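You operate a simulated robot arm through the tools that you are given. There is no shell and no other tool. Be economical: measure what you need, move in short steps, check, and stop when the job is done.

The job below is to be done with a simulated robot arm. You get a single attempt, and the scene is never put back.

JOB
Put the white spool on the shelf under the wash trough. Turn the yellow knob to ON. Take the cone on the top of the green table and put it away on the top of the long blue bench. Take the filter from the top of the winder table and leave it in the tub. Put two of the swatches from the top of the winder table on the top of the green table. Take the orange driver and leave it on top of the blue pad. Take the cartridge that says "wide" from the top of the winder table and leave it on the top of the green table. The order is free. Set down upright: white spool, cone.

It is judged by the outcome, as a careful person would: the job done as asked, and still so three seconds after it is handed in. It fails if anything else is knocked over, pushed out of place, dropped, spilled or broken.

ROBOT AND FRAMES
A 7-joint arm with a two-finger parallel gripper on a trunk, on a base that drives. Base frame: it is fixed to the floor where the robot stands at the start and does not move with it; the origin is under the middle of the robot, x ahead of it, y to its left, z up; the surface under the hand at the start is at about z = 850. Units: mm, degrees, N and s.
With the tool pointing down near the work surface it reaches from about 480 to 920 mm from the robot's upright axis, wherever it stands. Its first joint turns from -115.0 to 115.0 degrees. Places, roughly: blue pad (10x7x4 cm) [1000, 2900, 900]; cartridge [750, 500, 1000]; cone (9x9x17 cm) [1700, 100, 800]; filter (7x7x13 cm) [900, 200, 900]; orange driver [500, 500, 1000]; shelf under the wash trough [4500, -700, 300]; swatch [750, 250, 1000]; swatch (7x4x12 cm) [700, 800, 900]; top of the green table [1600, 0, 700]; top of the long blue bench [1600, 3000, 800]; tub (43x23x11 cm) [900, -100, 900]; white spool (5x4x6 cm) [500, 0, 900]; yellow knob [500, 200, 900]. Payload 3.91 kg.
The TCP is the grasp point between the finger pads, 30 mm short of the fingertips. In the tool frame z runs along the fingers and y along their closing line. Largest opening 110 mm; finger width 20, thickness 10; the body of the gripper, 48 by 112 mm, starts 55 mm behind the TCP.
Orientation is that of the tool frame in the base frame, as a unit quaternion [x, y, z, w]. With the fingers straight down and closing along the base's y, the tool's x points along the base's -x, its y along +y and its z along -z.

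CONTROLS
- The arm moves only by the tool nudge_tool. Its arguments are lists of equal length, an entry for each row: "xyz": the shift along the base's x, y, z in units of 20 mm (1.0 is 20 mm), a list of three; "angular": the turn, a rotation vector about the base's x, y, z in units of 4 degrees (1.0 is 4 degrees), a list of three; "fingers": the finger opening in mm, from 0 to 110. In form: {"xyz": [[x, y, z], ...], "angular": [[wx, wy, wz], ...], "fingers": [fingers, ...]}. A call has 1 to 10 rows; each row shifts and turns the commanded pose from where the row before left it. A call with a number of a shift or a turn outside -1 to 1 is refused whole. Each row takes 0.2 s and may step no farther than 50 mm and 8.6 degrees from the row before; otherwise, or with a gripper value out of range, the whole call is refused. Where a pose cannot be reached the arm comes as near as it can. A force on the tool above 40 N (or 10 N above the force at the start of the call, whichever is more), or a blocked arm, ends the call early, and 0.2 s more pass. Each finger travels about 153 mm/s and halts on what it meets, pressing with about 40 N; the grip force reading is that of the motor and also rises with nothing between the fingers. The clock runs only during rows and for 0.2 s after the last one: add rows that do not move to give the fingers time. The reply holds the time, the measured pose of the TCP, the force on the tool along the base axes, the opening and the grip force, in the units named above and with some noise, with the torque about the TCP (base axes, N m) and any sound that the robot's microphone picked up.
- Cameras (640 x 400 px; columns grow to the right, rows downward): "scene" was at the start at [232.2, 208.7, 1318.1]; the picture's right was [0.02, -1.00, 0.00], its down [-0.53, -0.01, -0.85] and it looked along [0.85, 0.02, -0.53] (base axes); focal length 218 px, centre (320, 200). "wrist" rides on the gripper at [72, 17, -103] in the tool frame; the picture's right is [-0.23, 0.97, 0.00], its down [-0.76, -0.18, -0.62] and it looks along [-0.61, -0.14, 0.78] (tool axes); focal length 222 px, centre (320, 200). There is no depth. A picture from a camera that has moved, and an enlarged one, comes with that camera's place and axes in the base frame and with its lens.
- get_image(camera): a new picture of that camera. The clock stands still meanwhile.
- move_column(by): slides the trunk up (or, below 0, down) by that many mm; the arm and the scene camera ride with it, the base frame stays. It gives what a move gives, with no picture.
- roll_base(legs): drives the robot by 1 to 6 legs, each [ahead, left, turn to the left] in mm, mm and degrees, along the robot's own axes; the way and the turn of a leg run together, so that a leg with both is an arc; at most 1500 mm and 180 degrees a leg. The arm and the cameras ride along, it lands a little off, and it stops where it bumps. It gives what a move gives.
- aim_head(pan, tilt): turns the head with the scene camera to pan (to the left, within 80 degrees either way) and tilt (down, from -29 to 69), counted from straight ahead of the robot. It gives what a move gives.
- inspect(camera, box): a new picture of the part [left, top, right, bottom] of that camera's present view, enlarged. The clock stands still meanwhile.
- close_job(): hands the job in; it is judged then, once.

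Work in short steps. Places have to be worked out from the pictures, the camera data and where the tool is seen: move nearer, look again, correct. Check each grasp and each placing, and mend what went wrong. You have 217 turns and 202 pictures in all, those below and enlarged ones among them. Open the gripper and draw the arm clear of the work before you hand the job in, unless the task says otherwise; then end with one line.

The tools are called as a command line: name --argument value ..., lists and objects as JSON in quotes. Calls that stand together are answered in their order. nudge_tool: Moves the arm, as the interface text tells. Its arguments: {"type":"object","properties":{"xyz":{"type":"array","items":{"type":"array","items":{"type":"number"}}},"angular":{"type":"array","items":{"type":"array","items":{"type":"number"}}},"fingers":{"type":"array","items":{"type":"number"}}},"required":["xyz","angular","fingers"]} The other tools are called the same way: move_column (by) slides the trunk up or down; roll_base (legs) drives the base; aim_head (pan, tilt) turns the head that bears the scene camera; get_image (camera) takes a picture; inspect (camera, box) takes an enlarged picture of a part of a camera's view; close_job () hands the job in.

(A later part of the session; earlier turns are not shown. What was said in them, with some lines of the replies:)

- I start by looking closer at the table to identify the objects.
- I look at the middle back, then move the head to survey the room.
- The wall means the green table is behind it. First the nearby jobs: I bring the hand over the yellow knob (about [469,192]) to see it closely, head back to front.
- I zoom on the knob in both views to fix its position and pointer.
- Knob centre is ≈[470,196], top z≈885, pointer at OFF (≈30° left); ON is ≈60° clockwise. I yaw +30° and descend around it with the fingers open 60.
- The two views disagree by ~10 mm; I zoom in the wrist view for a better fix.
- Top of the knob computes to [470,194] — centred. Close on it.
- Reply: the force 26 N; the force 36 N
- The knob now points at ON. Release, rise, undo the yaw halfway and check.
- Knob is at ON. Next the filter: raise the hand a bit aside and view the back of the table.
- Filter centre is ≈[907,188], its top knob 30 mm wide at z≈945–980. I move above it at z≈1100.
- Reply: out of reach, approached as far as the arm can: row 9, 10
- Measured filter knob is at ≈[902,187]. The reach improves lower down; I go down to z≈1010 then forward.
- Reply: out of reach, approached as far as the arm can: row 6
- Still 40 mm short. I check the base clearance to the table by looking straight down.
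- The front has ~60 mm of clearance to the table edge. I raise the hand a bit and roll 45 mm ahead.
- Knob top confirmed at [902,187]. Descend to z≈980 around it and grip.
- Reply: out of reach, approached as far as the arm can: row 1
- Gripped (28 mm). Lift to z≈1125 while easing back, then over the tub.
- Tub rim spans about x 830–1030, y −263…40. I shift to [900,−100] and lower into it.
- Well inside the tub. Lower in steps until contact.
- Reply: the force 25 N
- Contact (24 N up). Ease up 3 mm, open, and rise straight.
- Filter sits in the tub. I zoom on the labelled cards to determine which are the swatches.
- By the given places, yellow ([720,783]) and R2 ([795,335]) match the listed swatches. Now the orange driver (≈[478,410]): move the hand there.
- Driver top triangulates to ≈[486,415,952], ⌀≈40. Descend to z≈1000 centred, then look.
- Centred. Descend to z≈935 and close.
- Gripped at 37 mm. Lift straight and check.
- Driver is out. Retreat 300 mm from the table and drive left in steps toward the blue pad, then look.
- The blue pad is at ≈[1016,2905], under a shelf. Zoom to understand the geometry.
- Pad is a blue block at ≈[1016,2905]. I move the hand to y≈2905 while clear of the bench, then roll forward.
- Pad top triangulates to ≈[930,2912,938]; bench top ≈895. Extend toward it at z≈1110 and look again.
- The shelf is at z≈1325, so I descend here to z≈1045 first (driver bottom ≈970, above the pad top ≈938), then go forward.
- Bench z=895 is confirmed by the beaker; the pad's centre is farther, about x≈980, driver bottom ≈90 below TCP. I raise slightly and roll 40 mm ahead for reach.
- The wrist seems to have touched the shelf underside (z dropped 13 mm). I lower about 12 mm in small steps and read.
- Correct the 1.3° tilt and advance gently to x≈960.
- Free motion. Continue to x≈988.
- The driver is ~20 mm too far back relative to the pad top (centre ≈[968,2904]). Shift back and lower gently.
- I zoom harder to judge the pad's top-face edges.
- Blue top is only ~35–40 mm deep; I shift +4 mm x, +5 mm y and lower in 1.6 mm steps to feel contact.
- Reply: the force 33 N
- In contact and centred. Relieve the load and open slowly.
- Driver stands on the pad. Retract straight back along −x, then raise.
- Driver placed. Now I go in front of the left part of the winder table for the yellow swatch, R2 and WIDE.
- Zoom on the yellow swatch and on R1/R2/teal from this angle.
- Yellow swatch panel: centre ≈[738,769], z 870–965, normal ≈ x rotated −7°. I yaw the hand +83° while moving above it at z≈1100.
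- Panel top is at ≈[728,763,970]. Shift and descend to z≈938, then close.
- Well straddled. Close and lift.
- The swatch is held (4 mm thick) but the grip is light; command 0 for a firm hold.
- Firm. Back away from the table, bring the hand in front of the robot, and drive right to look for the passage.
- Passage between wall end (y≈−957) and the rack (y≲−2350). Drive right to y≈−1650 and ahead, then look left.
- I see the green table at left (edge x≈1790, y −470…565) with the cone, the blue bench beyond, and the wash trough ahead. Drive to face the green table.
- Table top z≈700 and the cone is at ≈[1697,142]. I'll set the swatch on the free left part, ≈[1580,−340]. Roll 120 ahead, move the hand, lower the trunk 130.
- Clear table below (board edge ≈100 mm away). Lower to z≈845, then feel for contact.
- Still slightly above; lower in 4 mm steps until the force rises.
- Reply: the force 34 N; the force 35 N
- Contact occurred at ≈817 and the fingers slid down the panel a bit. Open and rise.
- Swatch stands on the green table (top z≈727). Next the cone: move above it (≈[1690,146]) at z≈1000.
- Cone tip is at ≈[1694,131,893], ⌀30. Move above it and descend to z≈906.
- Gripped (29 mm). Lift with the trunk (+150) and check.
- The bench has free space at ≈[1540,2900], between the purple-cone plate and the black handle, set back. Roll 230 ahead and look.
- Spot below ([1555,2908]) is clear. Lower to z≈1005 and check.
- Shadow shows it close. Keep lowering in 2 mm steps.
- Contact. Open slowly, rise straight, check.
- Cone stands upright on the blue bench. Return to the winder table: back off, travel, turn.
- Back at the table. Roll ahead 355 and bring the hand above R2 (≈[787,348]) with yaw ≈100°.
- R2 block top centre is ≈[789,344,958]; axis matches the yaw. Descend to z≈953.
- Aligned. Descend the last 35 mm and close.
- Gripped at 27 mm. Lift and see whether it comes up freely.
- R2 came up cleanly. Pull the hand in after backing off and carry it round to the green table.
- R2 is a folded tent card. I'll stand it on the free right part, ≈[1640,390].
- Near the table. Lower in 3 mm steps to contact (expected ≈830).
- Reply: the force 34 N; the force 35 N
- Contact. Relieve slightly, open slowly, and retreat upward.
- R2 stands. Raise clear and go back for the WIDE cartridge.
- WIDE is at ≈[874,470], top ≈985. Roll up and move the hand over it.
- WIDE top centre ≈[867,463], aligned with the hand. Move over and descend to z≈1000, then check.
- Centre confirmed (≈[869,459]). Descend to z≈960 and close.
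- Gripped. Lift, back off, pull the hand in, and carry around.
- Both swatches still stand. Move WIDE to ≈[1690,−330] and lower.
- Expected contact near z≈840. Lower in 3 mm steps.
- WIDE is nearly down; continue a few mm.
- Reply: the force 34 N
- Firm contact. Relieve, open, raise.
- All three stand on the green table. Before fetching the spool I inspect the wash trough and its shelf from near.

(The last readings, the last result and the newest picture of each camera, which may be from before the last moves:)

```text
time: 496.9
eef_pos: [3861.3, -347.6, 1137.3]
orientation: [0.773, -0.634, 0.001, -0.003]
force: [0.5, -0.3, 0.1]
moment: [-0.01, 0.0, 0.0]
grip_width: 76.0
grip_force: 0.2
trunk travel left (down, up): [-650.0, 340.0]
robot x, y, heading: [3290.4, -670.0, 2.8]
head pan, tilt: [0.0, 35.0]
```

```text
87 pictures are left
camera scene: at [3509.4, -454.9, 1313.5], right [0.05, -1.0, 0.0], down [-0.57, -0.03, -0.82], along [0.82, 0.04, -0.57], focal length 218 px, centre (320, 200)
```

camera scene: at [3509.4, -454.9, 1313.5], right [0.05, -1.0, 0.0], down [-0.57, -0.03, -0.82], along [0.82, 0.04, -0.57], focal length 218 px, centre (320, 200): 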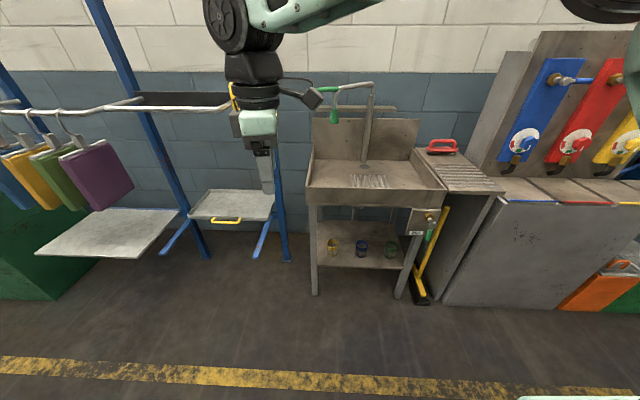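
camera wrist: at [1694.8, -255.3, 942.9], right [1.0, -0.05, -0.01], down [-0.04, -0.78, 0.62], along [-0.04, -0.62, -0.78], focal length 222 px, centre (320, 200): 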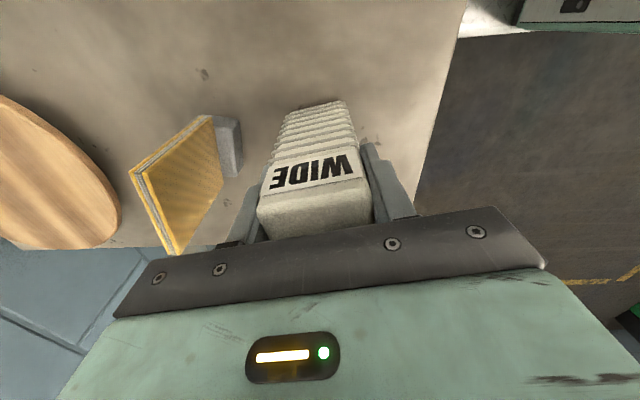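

inspect --camera "scene" --box '[290, 130, 460, 310]'

move_column --by -500

aim_head --pan 0 --tilt 15

get_image --camera "scene"

```text
2.22 times, centred on (375, 220) of scene
camera zoom: at [3509.4, -454.9, 1313.5], right [0.05, -1.0, 0.0], down [-0.57, -0.03, -0.82], along [0.82, 0.04, -0.57], focal length 486 px, centre (198, 156)
```

zoom: 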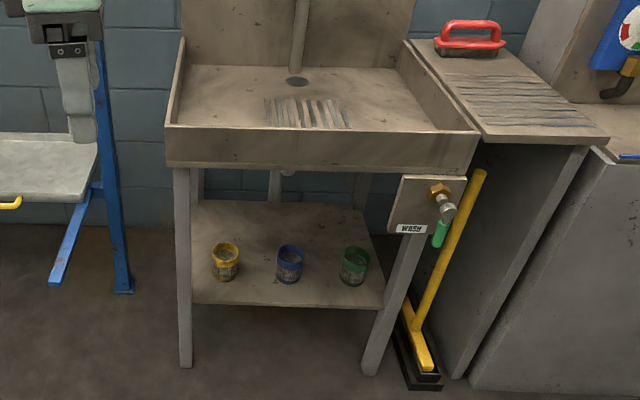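

```text
refused: -500 is not a number from -400 to 400
```

```text
time: 497.7
eef_pos: [3861.0, -347.1, 1136.6]
orientation: [0.773, -0.635, 0.002, -0.003]
force: [0.3, -0.2, 0.8]
moment: [0.01, 0.03, 0.03]
grip_width: 76.1
grip_force: 0.0
trunk travel left (down, up): [-650.0, 340.0]
robot x, y, heading: [3290.5, -671.7, 2.5]
head pan, tilt: [0.0, 15.0]
```

```text
85 pictures are left
camera scene: at [3514.7, -454.7, 1345.4], right [0.05, -1.0, 0.0], down [-0.26, -0.01, -0.97], along [0.96, 0.04, -0.26], focal length 218 px, centre (320, 200)
```

scene: 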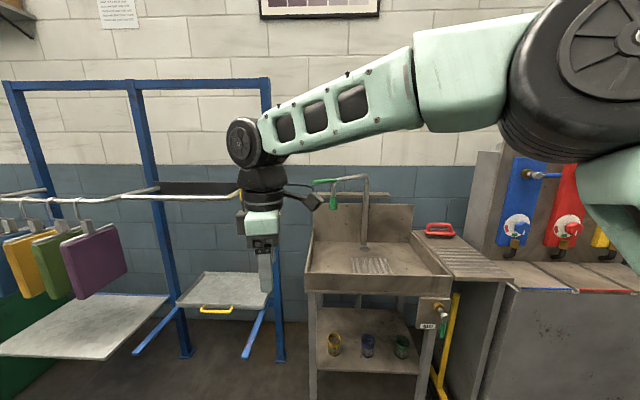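

Shelf: z≈275, x 4330–4750, y −390…−910, three cups at x≈4420 (y≈−488, −666, −844); opening up to z≈730. I'll set the spool between two cups with a pitched tool. Go back to the winder table to fetch it.

roll_base --legs '[[-700, 0, 0], [0, -950, -2.6], [-1500, 0, 0], [-1400, 0, 0], [0, 1400, 0], [0, 250, 0]]'

aim_head --pan -15 --tilt 45

get_image --camera "scene"

```text
time: 527.7
eef_pos: [288.1, 302.5, 1137.1]
orientation: [0.761, -0.649, 0.002, -0.002]
force: [-0.4, 0.2, 0.2]
moment: [0.0, -0.07, -0.02]
grip_width: 76.1
grip_force: 0.0
trunk travel left (down, up): [-650.0, 340.0]
robot x, y, heading: [-294.9, -1.6, 0.2]
head pan, tilt: [0.0, 15.0]
```

```text
time: 528.6
eef_pos: [288.9, 302.9, 1137.2]
orientation: [0.761, -0.649, 0.003, -0.002]
force: [0.0, -0.4, 0.4]
moment: [0.01, -0.01, 0.02]
grip_width: 76.0
grip_force: 0.0
trunk travel left (down, up): [-650.0, 340.0]
robot x, y, heading: [-299.3, -2.0, 0.5]
head pan, tilt: [-15.0, 45.0]
```

```text
84 pictures are left
camera scene: at [-76.6, 187.6, 1298.7], right [-0.25, -0.97, 0.0], down [-0.68, 0.18, -0.71], along [0.69, -0.18, -0.71], focal length 218 px, centre (320, 200)
```

scene: 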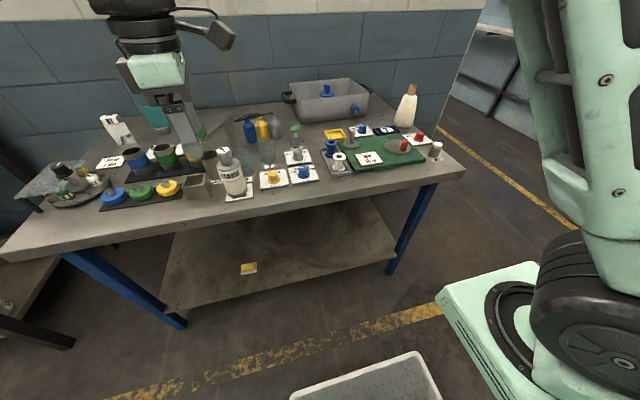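

Rotate the hand to yaw 0 while moving it to y≈−20 in free space before the table.

nudge_tool --xyz '[[0.3, -1, 0], [0.3, -1, 0], [0.3, -1, 0], [0.3, -1, 0], [0.3, -1, 0], [0.3, -1, 0], [0.3, -1, 0], [0.3, -1, 0], [0.3, -1, 0], [0.3, -1, 0]]' --angular '[[0, 0, -1], [0, 0, -1], [0, 0, -1], [0, 0, -1], [0, 0, -1], [0, 0, -1], [0, 0, -1], [0, 0, -1], [0, 0, -1], [0, 0, -1]]' --fingers '[76, 76, 76, 76, 76, 76, 76, 76, 76, 76]'

nudge_tool --xyz '[[0, -1, 0], [0, -1, 0], [0, -1, 0], [0, -1, 0], [0, -1, 0], [0, -1, 0], [0, 0, 0], [0, 0, 0], [0, 0, 0], [0, 0, 0]]' --angular '[[0, 0, -1], [0, 0, -1], [0, 0, -1], [0, 0, -1], [0, 0, -1], [0, 0, -1], [0, 0, -1], [0, 0, -1], [0, 0, -1], [0, 0, -1]]' --fingers '[76, 76, 76, 76, 76, 76, 76, 76, 76, 76]'

nudge_tool --xyz '[[0, 0, 0], [0, 0, 0], [0, 0, 0], [0, 0, 0], [0, 0, 0]]' --angular '[[0, 0, -1], [0, 0, -1], [0, 0, -1], [0, 0, -1], [0, 0, -0.9]]' --fingers '[76, 76, 76, 76, 76]'

nudge_tool --xyz '[[0.4, 0, 0], [0.4, 0, 0], [0.4, 0, 0], [0.4, 0, 0], [0.4, 0, 0], [0.4, 0, 0], [0.4, 0, 0], [0.4, 0, 0], [0.4, 0, 0], [0.4, 0, 0]]' --angular '[[0, -1, 0], [0, -1, 0], [0, -1, 0], [0, -1, 0], [0, -1, 0], [0, -1, 0], [0, -1, 0], [0, -1, 0], [0, -1, 0], [0, -1, 0]]' --fingers '[76, 76, 76, 76, 76, 76, 76, 76, 76, 76]'

get_image --camera "scene"

get_image --camera "wrist"

```text
time: 530.8
eef_pos: [348.9, 104.6, 1137.6]
orientation: [-0.493, 0.87, -0.003, 0.003]
force: [0.7, 0.8, -0.6]
moment: [-0.03, 0.0, 0.0]
grip_width: 76.0
grip_force: 0.2
trunk travel left (down, up): [-650.0, 340.0]
robot x, y, heading: [-298.8, -2.0, 0.5]
head pan, tilt: [-15.0, 45.0]
```

```text
time: 533.0
eef_pos: [348.7, -17.3, 1137.4]
orientation: [-0.165, 0.986, -0.004, 0.0]
force: [-0.3, 0.2, -0.3]
moment: [0.01, -0.01, 0.02]
grip_width: 76.2
grip_force: 0.0
trunk travel left (down, up): [-650.0, 340.0]
robot x, y, heading: [-297.9, -2.3, 0.5]
head pan, tilt: [-15.0, 45.0]
```

```text
time: 534.2
eef_pos: [346.5, -16.3, 1137.3]
orientation: [0.005, 1.0, -0.004, 0.001]
force: [-0.3, -1.0, 0.0]
moment: [-0.01, -0.01, -0.01]
grip_width: 76.0
grip_force: 0.0
trunk travel left (down, up): [-650.0, 340.0]
robot x, y, heading: [-298.4, 0.7, 0.3]
head pan, tilt: [-15.0, 45.0]
```

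```text
time: 536.4
eef_pos: [428.9, -16.2, 1137.3]
orientation: [0.006, 0.94, -0.002, 0.342]
force: [0.1, -0.4, 0.5]
moment: [0.0, 0.01, 0.02]
grip_width: 76.0
grip_force: 0.0
trunk travel left (down, up): [-650.0, 340.0]
robot x, y, heading: [-295.0, 1.4, 0.6]
head pan, tilt: [-15.0, 45.0]
```

```text
83 pictures are left
camera scene: at [-76.6, 187.5, 1298.7], right [-0.25, -0.97, 0.0], down [-0.68, 0.18, -0.71], along [0.68, -0.18, -0.71], focal length 218 px, centre (320, 200)
```

scene: 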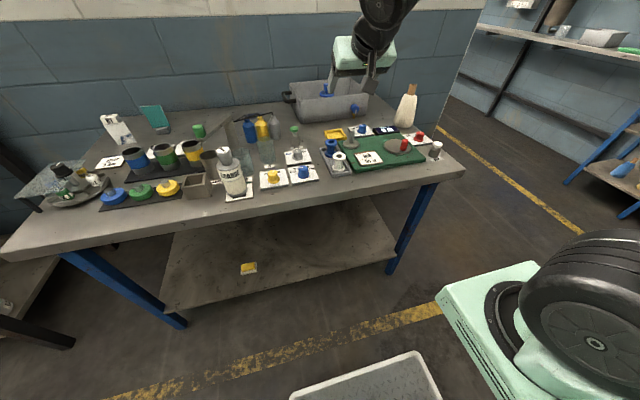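

```text
82 pictures are left
camera wrist: at [306.8, 2.2, 1169.0], right [0.19, 0.97, 0.15], down [0.18, -0.18, 0.97], along [0.97, -0.15, -0.21], focal length 222 px, centre (320, 200)
```

wrist: 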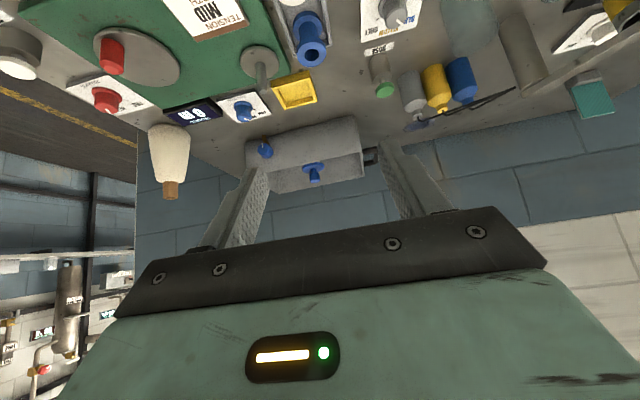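

Pitch achieved. Zoom on the spool to locate it.

inspect --camera "scene" --box '[310, 130, 380, 185]'

roll_base --legs '[[150, 0, 0]]'

aim_head --pan -15 --tilt 55

get_image --camera "scene"

```text
7.27 times, centred on (345, 158) of scene
camera zoom: at [-76.6, 187.5, 1298.7], right [-0.25, -0.97, 0.0], down [-0.68, 0.18, -0.71], along [0.68, -0.18, -0.71], focal length 1589 px, centre (138, 509)
```

zoom: 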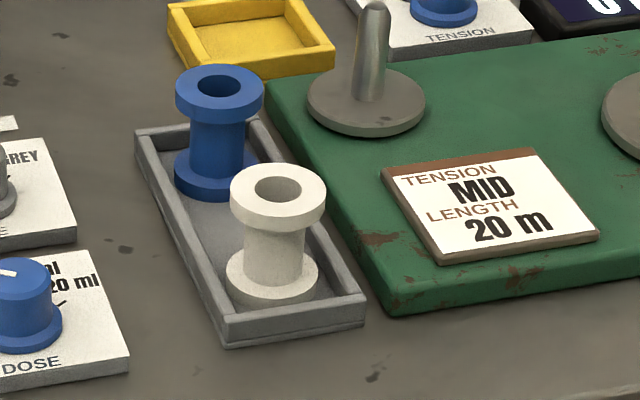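

```text
time: 537.8
eef_pos: [576.7, -15.3, 1138.2]
orientation: [0.006, 0.94, -0.003, 0.342]
force: [0.5, 0.0, 0.1]
moment: [-0.06, 0.0, 0.0]
grip_width: 76.1
grip_force: 0.0
trunk travel left (down, up): [-650.0, 340.0]
robot x, y, heading: [-146.6, -1.8, 0.6]
head pan, tilt: [-15.0, 45.0]
```

```text
time: 538.5
eef_pos: [577.5, -15.3, 1138.0]
orientation: [0.005, 0.94, -0.002, 0.342]
force: [-0.5, -0.6, 0.5]
moment: [0.0, 0.0, -0.02]
grip_width: 75.9
grip_force: 0.0
trunk travel left (down, up): [-650.0, 340.0]
robot x, y, heading: [-150.4, -1.0, 0.7]
head pan, tilt: [-15.0, 55.0]
```

```text
80 pictures are left
camera scene: at [63.7, 191.2, 1285.3], right [-0.25, -0.97, 0.0], down [-0.79, 0.2, -0.57], along [0.56, -0.14, -0.82], focal length 218 px, centre (320, 200)
```

scene: 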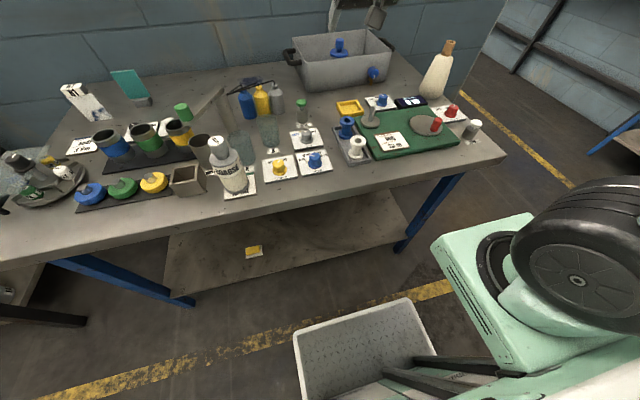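

inspect --camera "scene" --box '[320, 110, 400, 170]'

```text
6.67 times, centred on (360, 140) of scene
camera zoom: at [63.7, 191.2, 1285.3], right [-0.25, -0.97, 0.0], down [-0.79, 0.2, -0.57], along [0.56, -0.14, -0.82], focal length 1456 px, centre (53, 600)
```

zoom: 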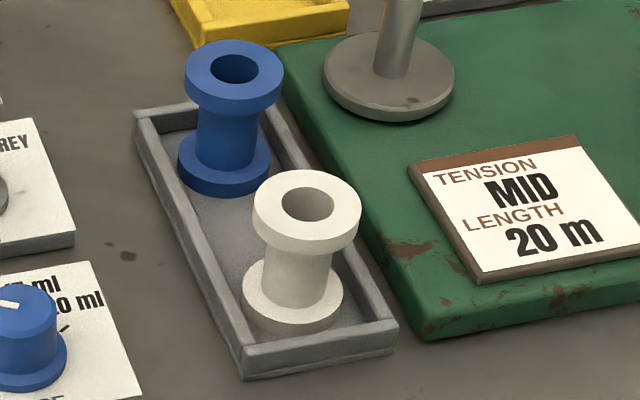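

Spool triangulates to [481,−20], top z≈905, flange ⌀≈43. Target TCP [470,−20,902] with 40° pitch keeps fingertips above the tray walls. Roll back 107 mm to align x, then descend partway.

roll_base --legs '[[-107, 0, 0]]'

nudge_tool --xyz '[[0, -0.25, -1], [0, 0, -1], [0, 0, -1], [0, 0, -1], [0, 0, -1], [0, 0, -1], [0, 0, -1], [0, 0, -1], [0, 0, -1], [0, 0, 0]]' --angular '[[0, 0, 0], [0, 0, 0], [0, 0, 0], [0, 0, 0], [0, 0, 0], [0, 0, 0], [0, 0, 0], [0, 0, 0], [0, 0, 0], [0, 0, 0]]' --fingers '[62, 62, 62, 62, 62, 62, 62, 62, 62, 62]'

get_image --camera "wrist"

get_image --camera "scene"

```text
time: 539.7
eef_pos: [470.0, -16.5, 1138.0]
orientation: [0.006, 0.94, -0.002, 0.342]
force: [-0.2, -0.2, -0.6]
moment: [0.01, -0.01, 0.01]
grip_width: 75.9
grip_force: 0.1
trunk travel left (down, up): [-650.0, 340.0]
robot x, y, heading: [-251.8, -0.2, 0.7]
head pan, tilt: [-15.0, 55.0]
```

```text
time: 541.9
eef_pos: [472.0, -22.0, 957.5]
orientation: [0.006, 0.94, -0.003, 0.341]
force: [0.1, -0.1, 0.7]
moment: [0.01, 0.01, 0.01]
grip_width: 62.0
grip_force: 0.2
trunk travel left (down, up): [-650.0, 340.0]
robot x, y, heading: [-254.4, 0.1, 0.5]
head pan, tilt: [-15.0, 55.0]
```

```text
78 pictures are left
camera wrist: at [349.7, -2.8, 988.9], right [0.19, 0.97, 0.15], down [0.18, -0.18, 0.97], along [0.97, -0.15, -0.21], focal length 222 px, centre (320, 200)
```

wrist: 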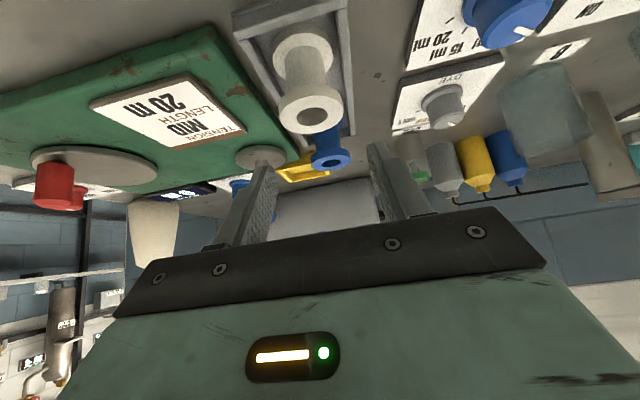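

```text
77 pictures are left
camera scene: at [-42.9, 190.1, 1285.3], right [-0.25, -0.97, 0.0], down [-0.79, 0.2, -0.57], along [0.56, -0.14, -0.82], focal length 218 px, centre (320, 200)
```

scene: 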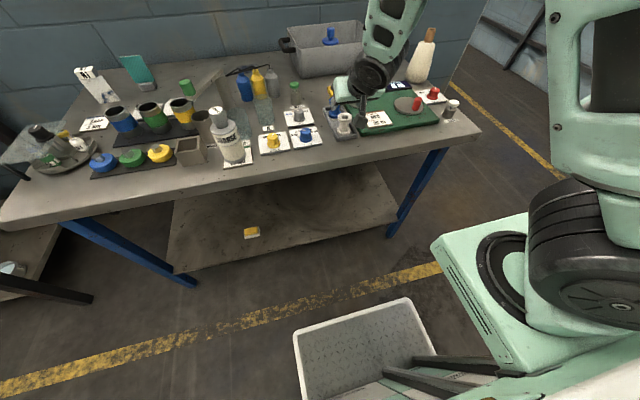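

Spool confirmed ≈[477,−19]. Descend to z≈903.

nudge_tool --xyz '[[-0.15, 0.12, -0.75], [0, 0, -1], [0, 0, -1], [0, 0, 0]]' --angular '[[0, 0, 0], [0, 0, 0], [0, 0, 0], [0, 0, 0]]' --fingers '[62, 62, 62, 62]'

get_image --camera "wrist"

inspect --camera "scene" --box '[310, 60, 420, 150]'

```text
time: 542.9
eef_pos: [467.3, -17.5, 902.2]
orientation: [0.006, 0.94, -0.002, 0.342]
force: [-0.2, -0.2, -0.7]
moment: [0.01, -0.03, -0.04]
grip_width: 61.8
grip_force: 0.0
trunk travel left (down, up): [-650.0, 340.0]
robot x, y, heading: [-253.7, 0.6, 0.5]
head pan, tilt: [-15.0, 55.0]
```

```text
76 pictures are left
camera wrist: at [346.4, 0.3, 934.4], right [0.19, 0.97, 0.15], down [0.18, -0.18, 0.97], along [0.97, -0.15, -0.21], focal length 222 px, centre (320, 200)
```

wrist: 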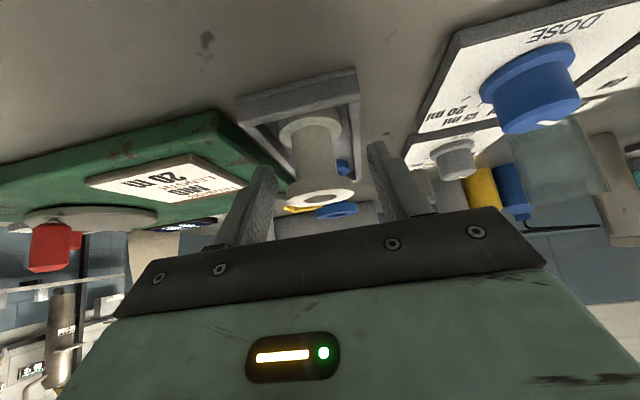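

```text
4.44 times, centred on (365, 105) of scene
camera zoom: at [-42.8, 190.2, 1285.3], right [-0.25, -0.97, 0.0], down [-0.79, 0.2, -0.57], along [0.56, -0.14, -0.82], focal length 971 px, centre (120, 622)
```

zoom: 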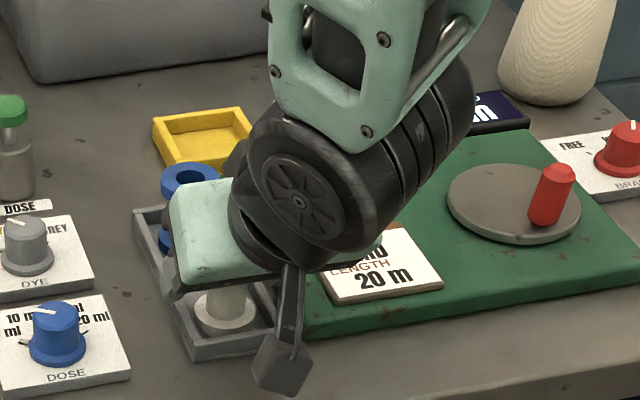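

The spool is between the fingers. Close.

nudge_tool --xyz '[[0, 0, 0], [0, 0, 0], [0, 0, 0], [0, 0, 0]]' --angular '[[0, 0, 0], [0, 0, 0], [0, 0, 0], [0, 0, 0]]' --fingers '[52, 42, 32, 32]'

inspect --camera "wrist" --box '[220, 50, 440, 220]'

```text
time: 543.9
eef_pos: [467.5, -17.5, 902.4]
orientation: [0.005, 0.94, -0.002, 0.342]
force: [0.1, 1.0, 0.9]
moment: [0.0, -0.06, 0.05]
grip_width: 34.6
grip_force: 30.5
trunk travel left (down, up): [-650.0, 340.0]
robot x, y, heading: [-254.2, -0.4, 0.7]
head pan, tilt: [-15.0, 55.0]
```

```text
2.35 times, centred on (330, 135) of wrist
camera zoom: at [346.1, 0.2, 934.3], right [0.19, 0.97, 0.15], down [0.18, -0.18, 0.97], along [0.97, -0.15, -0.21], focal length 523 px, centre (296, 353)
```

zoom: 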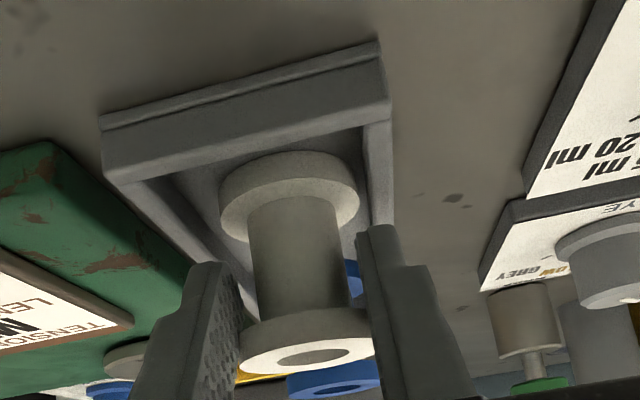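

Grips the top flange. Firm up the grip and lift a little.

nudge_tool --xyz '[[0, 0, 0], [0, 0, 0], [0, 0, 0.5], [0, 0, 1], [0, 0, 1], [0, 0, 1], [0, 0, 0]]' --angular '[[0, 0, 0], [0, 0, 0], [0, 0, 0], [0, 0, 0], [0, 0, 0], [0, 0, 0], [0, 0, 0]]' --fingers '[22, 22, 22, 22, 22, 22, 22]'

inspect --camera "wrist" --box '[220, 50, 440, 220]'

inspect --camera "scene" --box '[310, 60, 420, 150]'

```text
time: 545.5
eef_pos: [466.6, -19.4, 972.8]
orientation: [0.006, 0.94, -0.002, 0.341]
force: [-0.5, -0.7, -0.1]
moment: [-0.01, -0.01, 0.01]
grip_width: 35.1
grip_force: 39.6
trunk travel left (down, up): [-650.0, 340.0]
robot x, y, heading: [-253.7, 1.7, 0.3]
head pan, tilt: [-15.0, 55.0]
```

```text
2.35 times, centred on (330, 135) of wrist
camera zoom: at [346.3, -0.1, 1004.3], right [0.19, 0.97, 0.15], down [0.18, -0.18, 0.97], along [0.97, -0.15, -0.21], focal length 523 px, centre (296, 353)
```

zoom: 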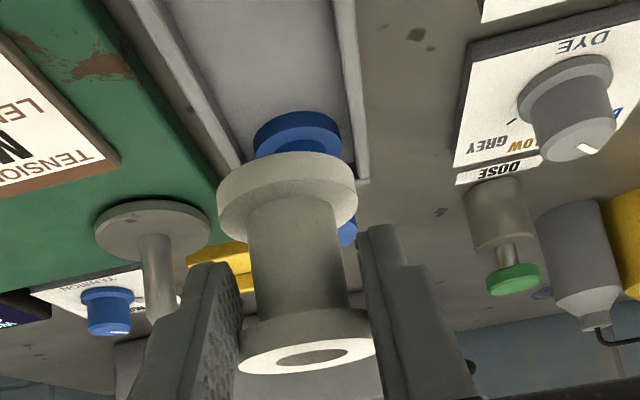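

```text
4.44 times, centred on (365, 105) of scene
camera zoom: at [-42.7, 190.2, 1285.2], right [-0.25, -0.97, 0.0], down [-0.79, 0.2, -0.57], along [0.56, -0.14, -0.82], focal length 971 px, centre (120, 622)
```

zoom: 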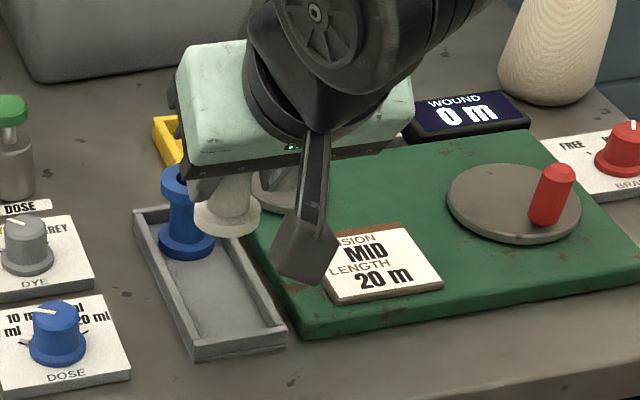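

Spool held upright. Raise, back off and drive round to the wash trough.

nudge_tool --xyz '[[0, 0, 1], [0, 0, 1], [0, 0, 1], [0, 0, 1], [0, 0, 1], [0, 0, 1], [0, 0, 1], [0, 0, 1]]' --angular '[[0, 0, 0], [0, 0, 0], [0, 0, 0], [0, 0, 0], [0, 0, 0], [0, 0, 0], [0, 0, 0], [0, 0, 0]]' --fingers '[22, 22, 22, 22, 22, 22, 22, 22]'

roll_base --legs '[[-150, 0, 0], [0, -1400, -0.5], [0, -250, 0], [1500, 0, 0], [1500, 0, 0]]'

roll_base --legs '[[0, 1080, 0], [650, 0, 0]]'

aim_head --pan -5 --tilt 35

get_image --camera "scene"

```text
time: 547.3
eef_pos: [467.4, -18.9, 1132.9]
orientation: [0.005, 0.94, -0.002, 0.342]
force: [0.5, 0.2, -0.6]
moment: [-0.02, 0.03, 0.0]
grip_width: 34.9
grip_force: 39.9
trunk travel left (down, up): [-650.0, 340.0]
robot x, y, heading: [-253.4, 1.2, 0.5]
head pan, tilt: [-15.0, 55.0]
```

```text
time: 570.9
eef_pos: [3332.5, -1710.9, 1133.1]
orientation: [0.013, 0.94, -0.005, 0.342]
force: [0.9, 0.5, -0.5]
moment: [0.02, -0.03, 0.01]
grip_width: 34.7
grip_force: 40.3
trunk travel left (down, up): [-650.0, 340.0]
robot x, y, heading: [2613.4, -1679.4, -0.4]
head pan, tilt: [-15.0, 55.0]
```

```text
time: 579.6
eef_pos: [3997.6, -645.2, 1132.2]
orientation: [0.015, 0.94, -0.006, 0.342]
force: [0.5, -0.3, -0.1]
moment: [-0.02, 0.03, -0.02]
grip_width: 34.9
grip_force: 40.2
trunk travel left (down, up): [-650.0, 340.0]
robot x, y, heading: [3277.0, -612.0, -0.8]
head pan, tilt: [-15.0, 55.0]
```

```text
time: 580.5
eef_pos: [3997.9, -644.5, 1134.4]
orientation: [0.014, 0.94, -0.005, 0.342]
force: [0.6, -0.7, -0.9]
moment: [-0.01, 0.02, 0.01]
grip_width: 34.9
grip_force: 39.6
trunk travel left (down, up): [-650.0, 340.0]
robot x, y, heading: [3277.5, -613.7, -0.6]
head pan, tilt: [-5.0, 35.0]
```

```text
71 pictures are left
camera scene: at [3509.4, -415.2, 1313.4], right [-0.1, -1.0, 0.0], down [-0.57, 0.06, -0.82], along [0.81, -0.08, -0.57], focal length 218 px, centre (320, 200)
```

scene: 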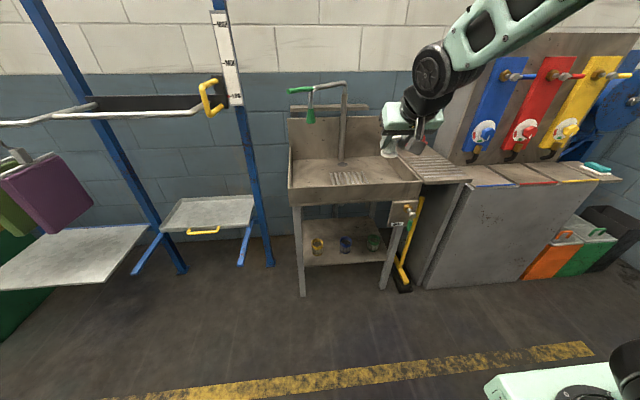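

Lower the trunk fully in two steps here (hand still 300 mm short of the trough), then look from the lower viewpoint.

move_column --by -400

move_column --by -200

aim_head --pan -5 --tilt 15

get_image --camera "scene"

get_image --camera "wrist"

```text
time: 584.3
eef_pos: [3997.3, -644.5, 733.3]
orientation: [0.015, 0.94, -0.006, 0.342]
force: [0.2, 0.0, -0.6]
moment: [0.0, -0.02, -0.02]
grip_width: 35.1
grip_force: 39.3
trunk travel left (down, up): [-250.0, 740.0]
robot x, y, heading: [3278.9, -613.4, -0.5]
head pan, tilt: [-5.0, 35.0]
```

```text
time: 586.5
eef_pos: [3997.8, -644.5, 532.1]
orientation: [0.015, 0.94, -0.006, 0.341]
force: [0.0, -0.8, 0.0]
moment: [-0.03, 0.02, 0.0]
grip_width: 34.9
grip_force: 39.9
trunk travel left (down, up): [-50.0, 940.0]
robot x, y, heading: [3277.2, -611.3, -0.8]
head pan, tilt: [-5.0, 35.0]
```

```text
time: 587.3
eef_pos: [3998.3, -645.0, 532.3]
orientation: [0.015, 0.939, -0.005, 0.342]
force: [-0.1, 0.1, 0.1]
moment: [0.0, 0.01, 0.0]
grip_width: 35.0
grip_force: 40.5
trunk travel left (down, up): [-50.0, 940.0]
robot x, y, heading: [3275.3, -612.6, -0.3]
head pan, tilt: [-5.0, 15.0]
```

```text
70 pictures are left
camera scene: at [3514.8, -415.7, 745.4], right [-0.1, -1.0, 0.0], down [-0.26, 0.03, -0.97], along [0.96, -0.09, -0.26], focal length 218 px, centre (320, 200)
```

scene: 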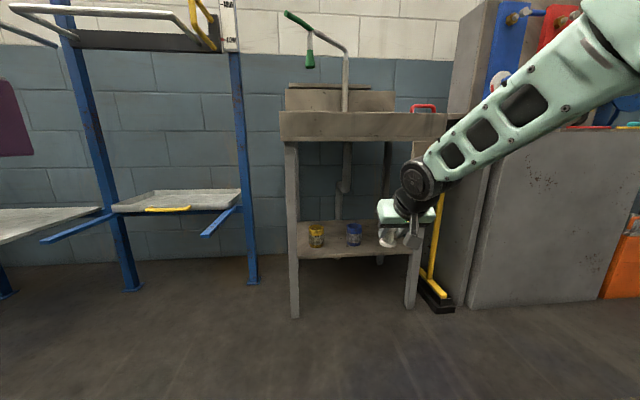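

```text
69 pictures are left
camera wrist: at [3877.1, -623.9, 564.4], right [0.2, 0.97, 0.15], down [0.18, -0.18, 0.97], along [0.96, -0.17, -0.21], focal length 222 px, centre (320, 200)
```

wrist: 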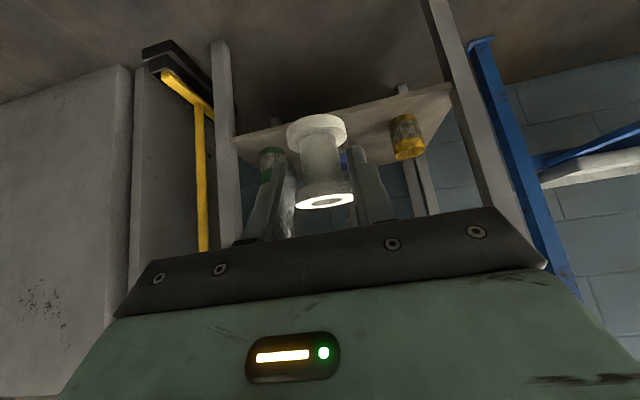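

inspect --camera "scene" --box '[270, 100, 460, 320]'

```text
1.82 times, centred on (365, 210) of scene
camera zoom: at [3514.8, -415.7, 745.4], right [-0.1, -1.0, 0.0], down [-0.26, 0.03, -0.97], along [0.96, -0.09, -0.26], focal length 397 px, centre (238, 182)
```

zoom: 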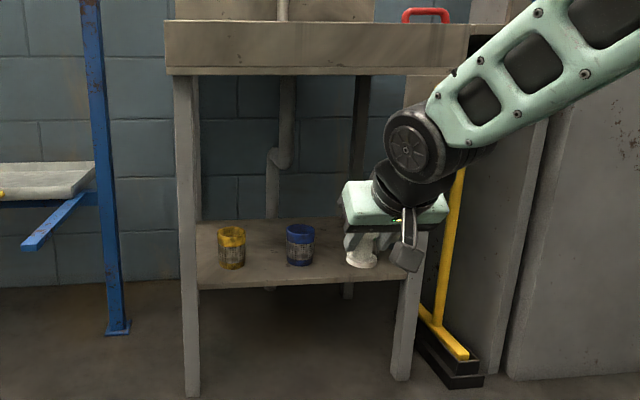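

Shelf top ≈300, cups at y≈−484, −654, −830 (x≈4405). I'll put the spool at ≈[4362,−569]. First shift +76 in y and lower to z≈378 in free space.

nudge_tool --xyz '[[0, 0.95, -1], [0, 0.95, -1], [0, 0.95, -1], [0, 0.95, -1], [0, 0, -1], [0, 0, -1], [0, 0, -1], [0, 0, -0.7], [0, 0, 0]]' --angular '[[0, 0, 0.25], [0, 0, 0.2], [0, 0, 0], [0, 0, 0], [0, 0, 0], [0, 0, 0], [0, 0, 0], [0, 0, 0], [0, 0, 0]]' --fingers '[22, 22, 22, 22, 22, 22, 22, 22, 22]'

roll_base --legs '[[250, 0, 0.6]]'

get_image --camera "wrist"

get_image --camera "scene"

```text
time: 589.3
eef_pos: [3998.0, -568.8, 377.3]
orientation: [0.001, 0.94, 0.0, 0.342]
force: [-0.3, 0.0, -0.5]
moment: [0.0, 0.02, 0.0]
grip_width: 35.1
grip_force: 40.2
trunk travel left (down, up): [-50.0, 940.0]
robot x, y, heading: [3277.1, -612.0, -0.5]
head pan, tilt: [-5.0, 15.0]
```

```text
time: 591.1
eef_pos: [4248.9, -563.3, 378.4]
orientation: [-0.005, 0.94, 0.002, 0.342]
force: [0.6, 0.1, 0.0]
moment: [0.02, 0.03, 0.0]
grip_width: 34.9
grip_force: 40.1
trunk travel left (down, up): [-50.0, 940.0]
robot x, y, heading: [3530.6, -613.0, 0.1]
head pan, tilt: [-5.0, 15.0]
```

```text
67 pictures are left
camera wrist: at [4127.6, -547.0, 410.4], right [0.16, 0.98, 0.15], down [0.18, -0.18, 0.97], along [0.97, -0.13, -0.21], focal length 222 px, centre (320, 200)
```

wrist: 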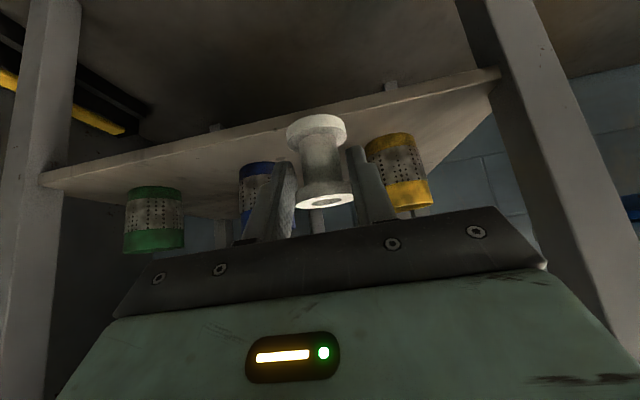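

```text
66 pictures are left
camera scene: at [3765.1, -414.7, 745.5], right [-0.09, -1.0, 0.0], down [-0.26, 0.02, -0.97], along [0.96, -0.08, -0.26], focal length 218 px, centre (320, 200)
```

scene: 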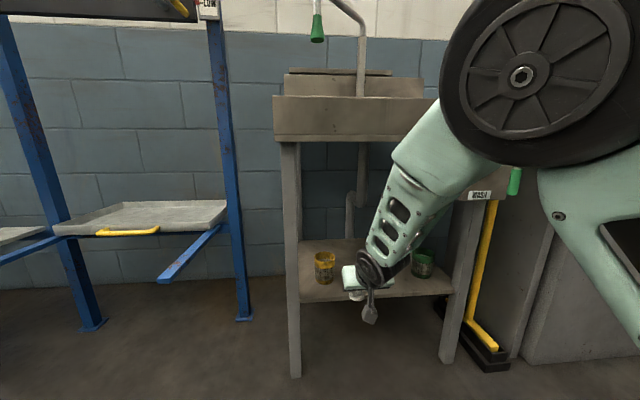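

Cups confirmed at y≈−489 and −653; middle −571. Extend the arm forward to x≈4330 at y≈−570 and look.

nudge_tool --xyz '[[0.8, -0.1, 0], [0.8, -0.1, 0], [0.8, -0.1, 0], [0.8, 0, 0], [0.8, 0, 0], [0, 0, 0]]' --angular '[[0, 0, 0], [0, 0, 0], [0, 0, 0], [0, 0, 0], [0, 0, 0], [0, 0, 0]]' --fingers '[22, 22, 22, 22, 22, 22]'

get_image --camera "wrist"

get_image --camera "scene"

```text
time: 592.5
eef_pos: [4329.1, -570.2, 378.2]
orientation: [-0.005, 0.94, 0.002, 0.342]
force: [-1.3, -0.2, -0.1]
moment: [0.02, 0.0, 0.01]
grip_width: 34.9
grip_force: 40.3
trunk travel left (down, up): [-50.0, 940.0]
robot x, y, heading: [3532.0, -615.5, 0.1]
head pan, tilt: [-5.0, 15.0]
```

```text
65 pictures are left
camera wrist: at [4208.2, -553.3, 410.0], right [0.16, 0.98, 0.15], down [0.18, -0.18, 0.97], along [0.97, -0.13, -0.21], focal length 222 px, centre (320, 200)
```

wrist: 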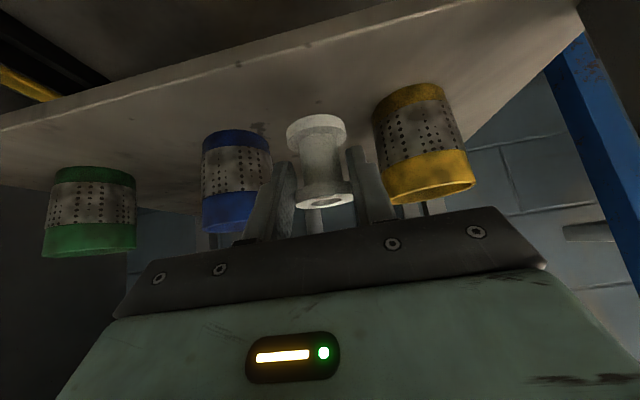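

```text
64 pictures are left
camera scene: at [3765.1, -414.7, 745.5], right [-0.09, -1.0, 0.0], down [-0.26, 0.02, -0.97], along [0.96, -0.08, -0.26], focal length 218 px, centre (320, 200)
```

scene: 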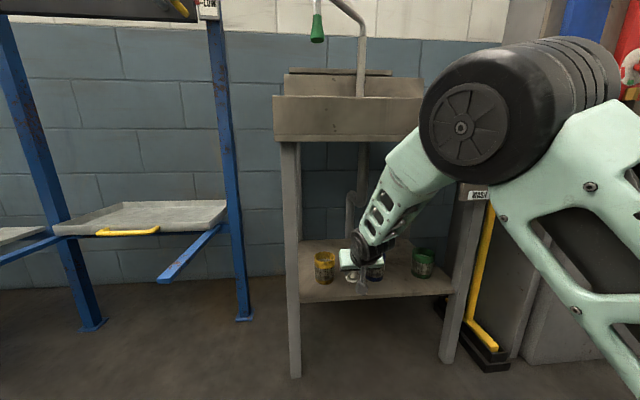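

Gap centre is ≈−566; fingertips stay in front of the cups. Shift +9 mm x, +4 mm y, lower to z≈355.

nudge_tool --xyz '[[0.45, 0.2, 0], [0, 0, -0.4], [0, 0, -0.4], [0, 0, -0.35], [0, 0, 0]]' --angular '[[0, 0, 0], [0, 0, 0], [0, 0, 0], [0, 0, 0], [0, 0, 0]]' --fingers '[22, 22, 22, 22, 22]'

inspect --camera "wrist" --box '[180, 50, 500, 240]'

```text
time: 593.7
eef_pos: [4337.7, -565.7, 355.6]
orientation: [-0.005, 0.94, 0.001, 0.342]
force: [-0.1, -0.1, -0.4]
moment: [0.03, 0.01, 0.02]
grip_width: 34.9
grip_force: 39.9
trunk travel left (down, up): [-50.0, 940.0]
robot x, y, heading: [3528.8, -609.1, -0.2]
head pan, tilt: [-5.0, 15.0]
```

```text
2.00 times, centred on (340, 145) of wrist
camera zoom: at [4216.5, -549.4, 387.3], right [0.16, 0.98, 0.15], down [0.18, -0.18, 0.97], along [0.97, -0.13, -0.21], focal length 444 px, centre (280, 310)
```

zoom: 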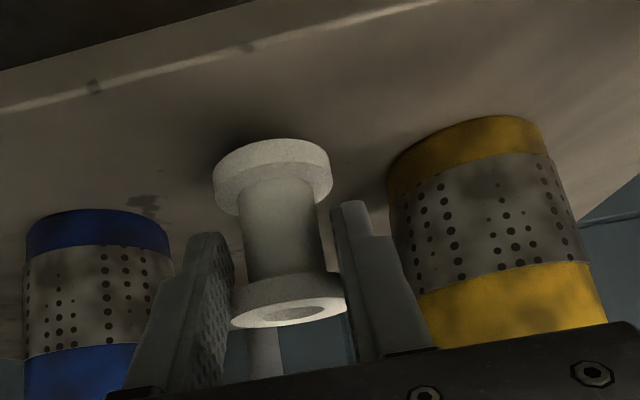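

nudge_tool --xyz '[[0, 0, -0.1], [0, 0, -0.1], [0, 0, -0.1], [0, 0, 0]]' --angular '[[0, 0, 0], [0, 0, 0], [0, 0, 0], [0, 0, 0]]' --fingers '[22, 22, 22, 22]'

nudge_tool --xyz '[[0, 0, -0.1], [0, 0, -0.1], [0, 0, 0]]' --angular '[[0, 0, 0], [0, 0, 0], [0, 0, 0]]' --fingers '[22, 22, 22]'

inspect --camera "wrist" --box '[180, 50, 500, 240]'

```text
time: 594.7
eef_pos: [4338.0, -565.2, 350.1]
orientation: [-0.005, 0.94, 0.002, 0.342]
force: [0.5, 0.4, -0.6]
moment: [0.06, 0.04, 0.02]
grip_width: 35.0
grip_force: 40.3
trunk travel left (down, up): [-50.0, 940.0]
robot x, y, heading: [3529.4, -609.6, 0.3]
head pan, tilt: [-5.0, 15.0]
```

```text
time: 595.5
eef_pos: [4337.7, -566.3, 345.1]
orientation: [-0.005, 0.939, 0.002, 0.343]
force: [-0.6, 0.0, -0.3]
moment: [0.0, 0.02, -0.02]
grip_width: 35.2
grip_force: 39.8
trunk travel left (down, up): [-50.0, 940.0]
robot x, y, heading: [3525.2, -612.3, 0.4]
head pan, tilt: [-5.0, 15.0]
```

```text
2.00 times, centred on (340, 145) of wrist
camera zoom: at [4216.4, -549.1, 377.0], right [0.16, 0.98, 0.15], down [0.18, -0.18, 0.97], along [0.97, -0.13, -0.21], focal length 444 px, centre (280, 310)
```

zoom: 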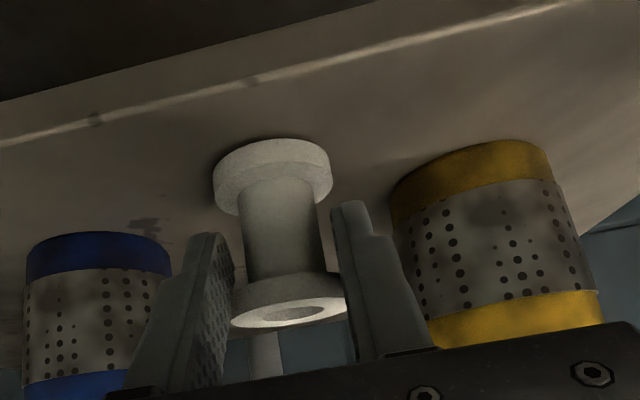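

nudge_tool --xyz '[[0, 0, -0.1], [0, 0, -0.1], [0, 0, 0]]' --angular '[[0, 0, 0], [0, 0, 0], [0, 0, 0]]' --fingers '[22, 22, 22]'

nudge_tool --xyz '[[0, 0, -0.1], [0, 0, -0.1], [0, 0, 0]]' --angular '[[0, 0, 0], [0, 0, 0], [0, 0, 0]]' --fingers '[22, 22, 22]'

inspect --camera "wrist" --box '[180, 50, 500, 240]'

```text
time: 596.3
eef_pos: [4338.7, -565.2, 343.1]
orientation: [-0.004, 0.939, 0.003, 0.344]
force: [-3.0, -0.9, 11.9]
moment: [-0.08, -0.36, -0.04]
grip_width: 35.0
grip_force: 40.2
trunk travel left (down, up): [-50.0, 940.0]
robot x, y, heading: [3530.8, -613.4, 0.1]
head pan, tilt: [-5.0, 15.0]
```

```text
time: 597.1
eef_pos: [4338.7, -564.5, 340.1]
orientation: [-0.004, 0.938, 0.002, 0.346]
force: [-0.2, -2.0, 34.2]
moment: [-0.31, -0.7, -0.12]
grip_width: 34.9
grip_force: 39.8
trunk travel left (down, up): [-50.0, 940.0]
robot x, y, heading: [3525.3, -614.0, -0.1]
head pan, tilt: [-5.0, 15.0]
```

```text
2.00 times, centred on (340, 145) of wrist
camera zoom: at [4217.6, -548.9, 371.7], right [0.16, 0.98, 0.15], down [0.18, -0.18, 0.97], along [0.97, -0.13, -0.2], focal length 444 px, centre (280, 310)
```

zoom: 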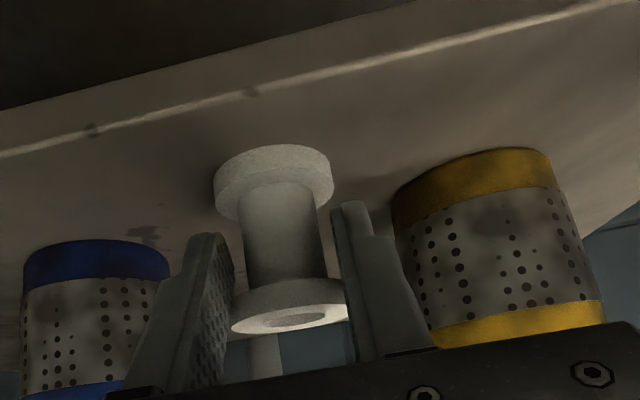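

On the shelf. Relieve, open to 52 slowly, and check.

nudge_tool --xyz '[[0, 0, 0.12], [0, 0, 0.05], [0, 0, 0], [0, 0, 0], [0, 0, 0], [0, 0, 0]]' --angular '[[0, 0, 0], [0, 0, 0], [0, 0, 0], [0, 0, 0], [0, 0, 0], [0, 0, 0]]' --fingers '[22, 22, 34, 40, 52, 52]'

inspect --camera "wrist" --box '[180, 50, 500, 240]'

```text
time: 598.5
eef_pos: [4338.4, -565.0, 341.5]
orientation: [-0.005, 0.94, 0.002, 0.341]
force: [1.0, -0.5, -0.2]
moment: [0.0, -0.03, -0.02]
grip_width: 51.9
grip_force: 0.0
trunk travel left (down, up): [-50.0, 940.0]
robot x, y, heading: [3527.7, -614.0, 0.1]
head pan, tilt: [-5.0, 15.0]
```

```text
2.00 times, centred on (340, 145) of wrist
camera zoom: at [4216.2, -549.2, 372.5], right [0.16, 0.98, 0.15], down [0.19, -0.18, 0.97], along [0.97, -0.13, -0.21], focal length 444 px, centre (280, 310)
```

zoom: 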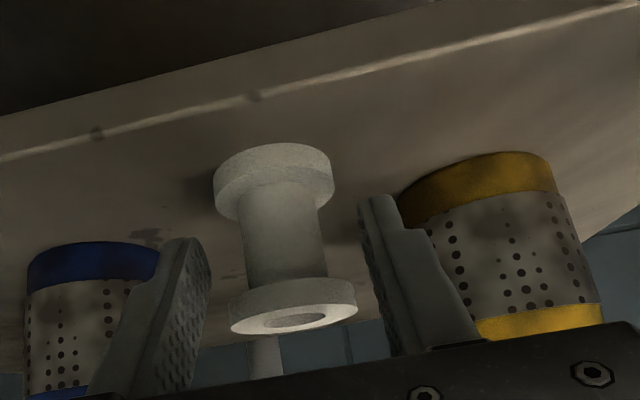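

Released and standing. Retract along the tool axis (back and up), then roll back and look.

nudge_tool --xyz '[[-0.64, 0, 0.5], [-0.8, 0, 0.5], [-0.9, 0, 0.4], [-1, 0, 0.3], [-1, 0, 0.3], [-1, 0, 0.3], [-1, 0, 0.3], [-1, 0, 0.3], [0, 0, 0]]' --angular '[[0, 0, 0], [0, 0, 0], [0, 0, 0], [0, 0, 0], [0, 0, 0], [0, 0, 0], [0, 0, 0], [0, 0, 0], [0, 0, 0]]' --fingers '[54, 54, 54, 54, 54, 54, 54, 54, 54]'

roll_base --legs '[[-300, 0, 0]]'

inspect --camera "scene" --box '[260, 180, 460, 300]'

get_image --camera "wrist"

```text
time: 600.5
eef_pos: [4190.7, -565.8, 398.4]
orientation: [-0.006, 0.94, 0.003, 0.342]
force: [-0.1, -0.5, 0.9]
moment: [0.0, 0.01, 0.0]
grip_width: 53.7
grip_force: 0.2
trunk travel left (down, up): [-50.0, 940.0]
robot x, y, heading: [3533.3, -611.1, -0.1]
head pan, tilt: [-5.0, 15.0]
```

```text
time: 602.6
eef_pos: [3890.2, -568.1, 398.5]
orientation: [-0.003, 0.94, 0.001, 0.342]
force: [1.0, -0.1, 0.6]
moment: [-0.02, 0.04, 0.0]
grip_width: 54.1
grip_force: 0.1
trunk travel left (down, up): [-50.0, 940.0]
robot x, y, heading: [3226.1, -611.2, -0.1]
head pan, tilt: [-5.0, 15.0]
```

```text
3.20 times, centred on (360, 240) of scene
camera zoom: at [3463.5, -415.0, 745.5], right [-0.09, -1.0, 0.0], down [-0.26, 0.02, -0.97], along [0.96, -0.09, -0.26], focal length 699 px, centre (192, 72)
```

zoom: 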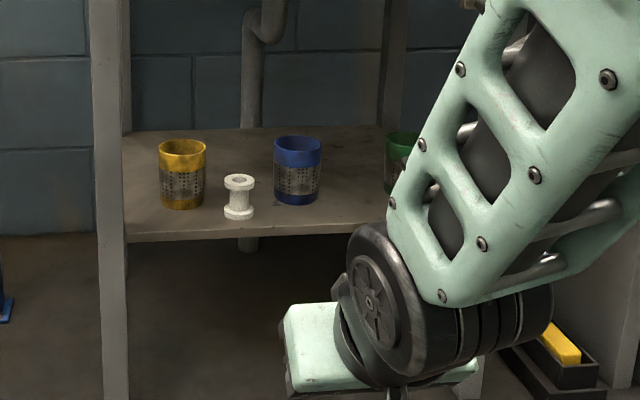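

```text
58 pictures are left
camera wrist: at [3768.0, -550.9, 430.1], right [0.17, 0.97, 0.15], down [0.18, -0.18, 0.97], along [0.97, -0.14, -0.21], focal length 222 px, centre (320, 200)
```

wrist: 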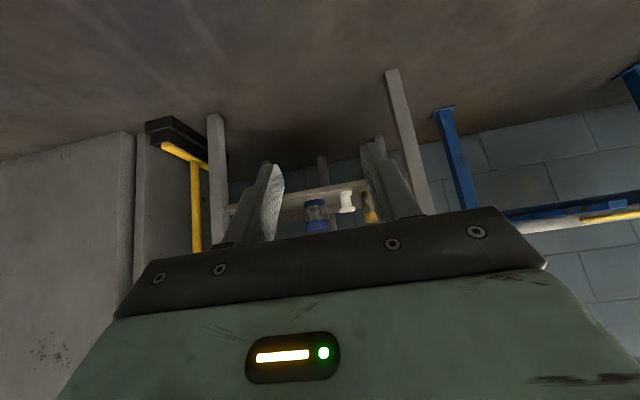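

The spool stands upright on the shelf between the cups. All parts are done; raise the trunk, gripper open and clear, and hand in.

move_column --by 400

close_job

```text
time: 606.4
eef_pos: [3889.4, -567.0, 797.9]
orientation: [-0.003, 0.94, 0.001, 0.342]
force: [-0.4, 0.3, 0.0]
moment: [0.0, -0.01, 0.0]
grip_width: 54.0
grip_force: 0.1
trunk travel left (down, up): [-450.0, 540.0]
robot x, y, heading: [3225.9, -613.0, -0.5]
head pan, tilt: [-5.0, 15.0]
```

```text
The job is handed in.
```

I finished all seven parts and handed the job in: knob at ON, filter in the tub, driver on the blue pad, cone upright on the blue bench, the yellow and R2 swatches plus the WIDE cartridge on the green table, and the white spool upright on the trough shelf. I counted the R2 card as a swatch because it matched the second listed swatch position; I judged that rather than read it off a label.
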